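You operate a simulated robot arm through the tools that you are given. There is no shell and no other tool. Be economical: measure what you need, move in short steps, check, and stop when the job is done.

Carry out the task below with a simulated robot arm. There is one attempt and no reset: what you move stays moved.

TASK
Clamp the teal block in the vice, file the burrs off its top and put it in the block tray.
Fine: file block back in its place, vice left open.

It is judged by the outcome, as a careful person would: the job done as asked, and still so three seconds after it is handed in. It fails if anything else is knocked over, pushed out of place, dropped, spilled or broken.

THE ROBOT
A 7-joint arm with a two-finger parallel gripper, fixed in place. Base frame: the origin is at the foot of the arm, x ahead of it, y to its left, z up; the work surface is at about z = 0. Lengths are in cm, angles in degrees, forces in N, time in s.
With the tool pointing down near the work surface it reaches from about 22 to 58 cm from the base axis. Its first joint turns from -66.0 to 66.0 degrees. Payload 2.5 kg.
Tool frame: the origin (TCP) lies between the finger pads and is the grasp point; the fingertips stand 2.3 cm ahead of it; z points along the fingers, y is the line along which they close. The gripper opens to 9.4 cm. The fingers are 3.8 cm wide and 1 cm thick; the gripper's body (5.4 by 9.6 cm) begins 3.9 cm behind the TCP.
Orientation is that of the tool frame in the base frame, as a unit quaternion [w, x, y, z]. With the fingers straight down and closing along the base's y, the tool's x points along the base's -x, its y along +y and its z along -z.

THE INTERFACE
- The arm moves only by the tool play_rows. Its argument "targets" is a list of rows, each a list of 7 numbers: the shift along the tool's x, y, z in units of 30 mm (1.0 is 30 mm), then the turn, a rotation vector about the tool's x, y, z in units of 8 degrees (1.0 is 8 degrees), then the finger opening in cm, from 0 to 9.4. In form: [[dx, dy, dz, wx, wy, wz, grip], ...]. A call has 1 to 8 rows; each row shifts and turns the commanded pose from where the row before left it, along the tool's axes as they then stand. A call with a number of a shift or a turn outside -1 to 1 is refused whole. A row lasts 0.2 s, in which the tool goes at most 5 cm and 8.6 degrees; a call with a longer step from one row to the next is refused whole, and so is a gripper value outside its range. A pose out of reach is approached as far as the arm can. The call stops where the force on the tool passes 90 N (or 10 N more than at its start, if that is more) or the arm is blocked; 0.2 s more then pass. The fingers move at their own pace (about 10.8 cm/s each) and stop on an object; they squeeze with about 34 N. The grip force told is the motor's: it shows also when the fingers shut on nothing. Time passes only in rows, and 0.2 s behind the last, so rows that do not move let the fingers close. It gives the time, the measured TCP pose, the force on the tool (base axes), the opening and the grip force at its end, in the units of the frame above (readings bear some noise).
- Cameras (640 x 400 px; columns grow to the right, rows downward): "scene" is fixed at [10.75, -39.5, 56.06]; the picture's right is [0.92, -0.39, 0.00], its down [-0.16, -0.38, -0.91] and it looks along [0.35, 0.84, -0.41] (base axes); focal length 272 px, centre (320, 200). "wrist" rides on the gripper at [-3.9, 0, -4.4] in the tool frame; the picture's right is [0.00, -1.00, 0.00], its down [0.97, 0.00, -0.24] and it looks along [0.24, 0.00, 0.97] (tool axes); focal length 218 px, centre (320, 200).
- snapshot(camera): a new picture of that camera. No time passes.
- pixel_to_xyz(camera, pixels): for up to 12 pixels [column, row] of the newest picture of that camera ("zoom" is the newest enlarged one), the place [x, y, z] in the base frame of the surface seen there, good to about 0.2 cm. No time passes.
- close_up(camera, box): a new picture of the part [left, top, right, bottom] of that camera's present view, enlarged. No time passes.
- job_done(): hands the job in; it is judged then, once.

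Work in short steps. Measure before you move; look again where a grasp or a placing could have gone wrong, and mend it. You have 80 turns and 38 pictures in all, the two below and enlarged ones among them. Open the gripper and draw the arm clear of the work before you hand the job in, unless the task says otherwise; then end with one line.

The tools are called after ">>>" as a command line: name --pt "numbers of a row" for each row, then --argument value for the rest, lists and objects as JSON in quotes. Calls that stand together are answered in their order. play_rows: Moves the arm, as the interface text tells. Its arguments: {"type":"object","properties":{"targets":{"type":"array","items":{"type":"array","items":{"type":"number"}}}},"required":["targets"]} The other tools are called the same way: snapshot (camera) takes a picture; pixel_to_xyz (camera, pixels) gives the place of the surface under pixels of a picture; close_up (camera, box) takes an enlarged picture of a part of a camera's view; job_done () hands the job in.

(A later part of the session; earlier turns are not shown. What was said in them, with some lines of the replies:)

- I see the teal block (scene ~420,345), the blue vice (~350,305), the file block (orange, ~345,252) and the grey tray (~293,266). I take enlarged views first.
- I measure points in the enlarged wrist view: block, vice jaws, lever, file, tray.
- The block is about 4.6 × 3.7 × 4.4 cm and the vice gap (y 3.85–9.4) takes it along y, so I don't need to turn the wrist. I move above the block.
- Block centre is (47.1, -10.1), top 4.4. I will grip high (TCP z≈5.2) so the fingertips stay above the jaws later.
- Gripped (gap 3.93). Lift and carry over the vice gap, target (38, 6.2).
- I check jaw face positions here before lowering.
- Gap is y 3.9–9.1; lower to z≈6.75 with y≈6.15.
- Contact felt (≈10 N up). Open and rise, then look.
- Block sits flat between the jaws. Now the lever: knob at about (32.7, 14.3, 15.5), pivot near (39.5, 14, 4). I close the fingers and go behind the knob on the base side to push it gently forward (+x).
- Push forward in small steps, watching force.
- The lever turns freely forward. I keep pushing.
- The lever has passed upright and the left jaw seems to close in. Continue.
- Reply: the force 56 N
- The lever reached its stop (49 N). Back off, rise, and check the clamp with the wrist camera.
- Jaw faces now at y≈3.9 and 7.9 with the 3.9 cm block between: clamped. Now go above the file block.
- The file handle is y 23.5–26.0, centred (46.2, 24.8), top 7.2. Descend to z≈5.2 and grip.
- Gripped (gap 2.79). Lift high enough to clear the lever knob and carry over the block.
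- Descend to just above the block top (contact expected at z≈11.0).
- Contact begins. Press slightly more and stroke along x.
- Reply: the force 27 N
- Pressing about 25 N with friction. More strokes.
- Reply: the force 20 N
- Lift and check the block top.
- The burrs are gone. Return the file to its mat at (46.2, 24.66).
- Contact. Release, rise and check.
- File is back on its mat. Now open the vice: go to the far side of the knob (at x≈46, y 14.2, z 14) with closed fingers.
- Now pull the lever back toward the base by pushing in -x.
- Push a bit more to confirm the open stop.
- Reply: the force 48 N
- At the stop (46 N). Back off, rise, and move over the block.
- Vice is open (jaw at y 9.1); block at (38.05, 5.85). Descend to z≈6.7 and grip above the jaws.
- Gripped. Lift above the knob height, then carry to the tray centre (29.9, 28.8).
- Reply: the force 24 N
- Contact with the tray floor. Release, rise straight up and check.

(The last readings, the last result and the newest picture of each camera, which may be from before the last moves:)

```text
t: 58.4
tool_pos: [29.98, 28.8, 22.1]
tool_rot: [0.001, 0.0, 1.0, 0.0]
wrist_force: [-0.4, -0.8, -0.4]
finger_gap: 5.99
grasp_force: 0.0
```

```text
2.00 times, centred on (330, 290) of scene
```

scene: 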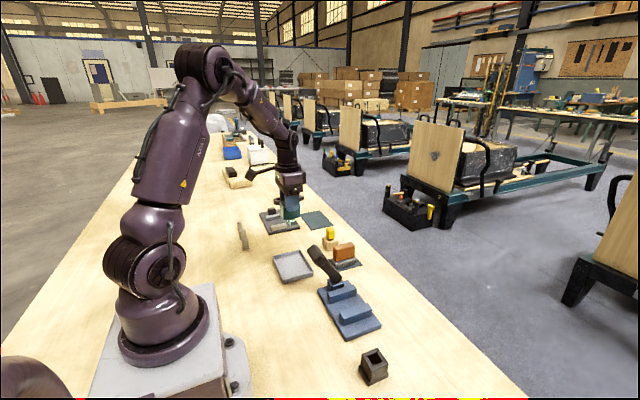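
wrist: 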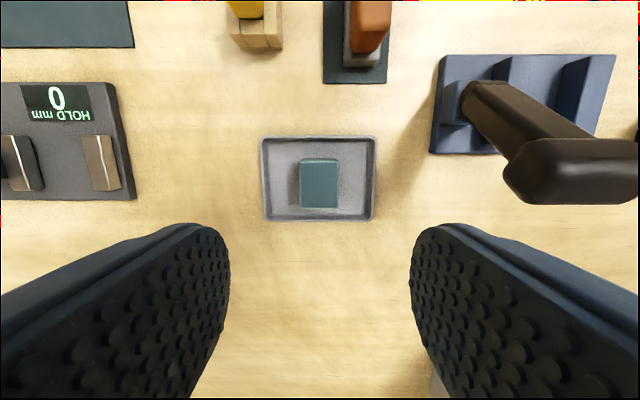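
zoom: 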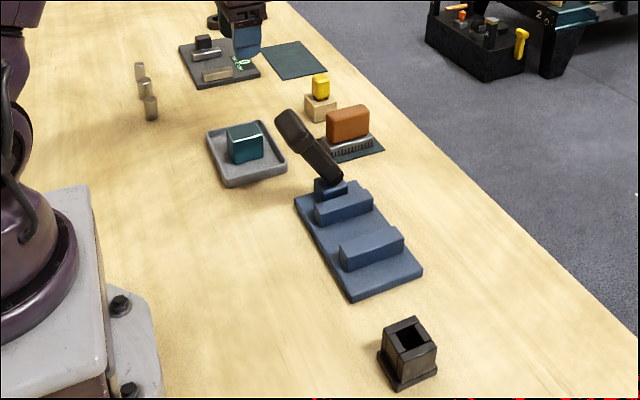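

Everything is in place: the filed block lies in the tray, the file is on its mat, and the vice is open. The gripper is open and clear of the work, so I hand it in.

>>> job_done

```text
The job is handed in.
```

The teal block was clamped and its top filed clean. It now lies in the block tray, the file block is back on its mat and the vice is open.
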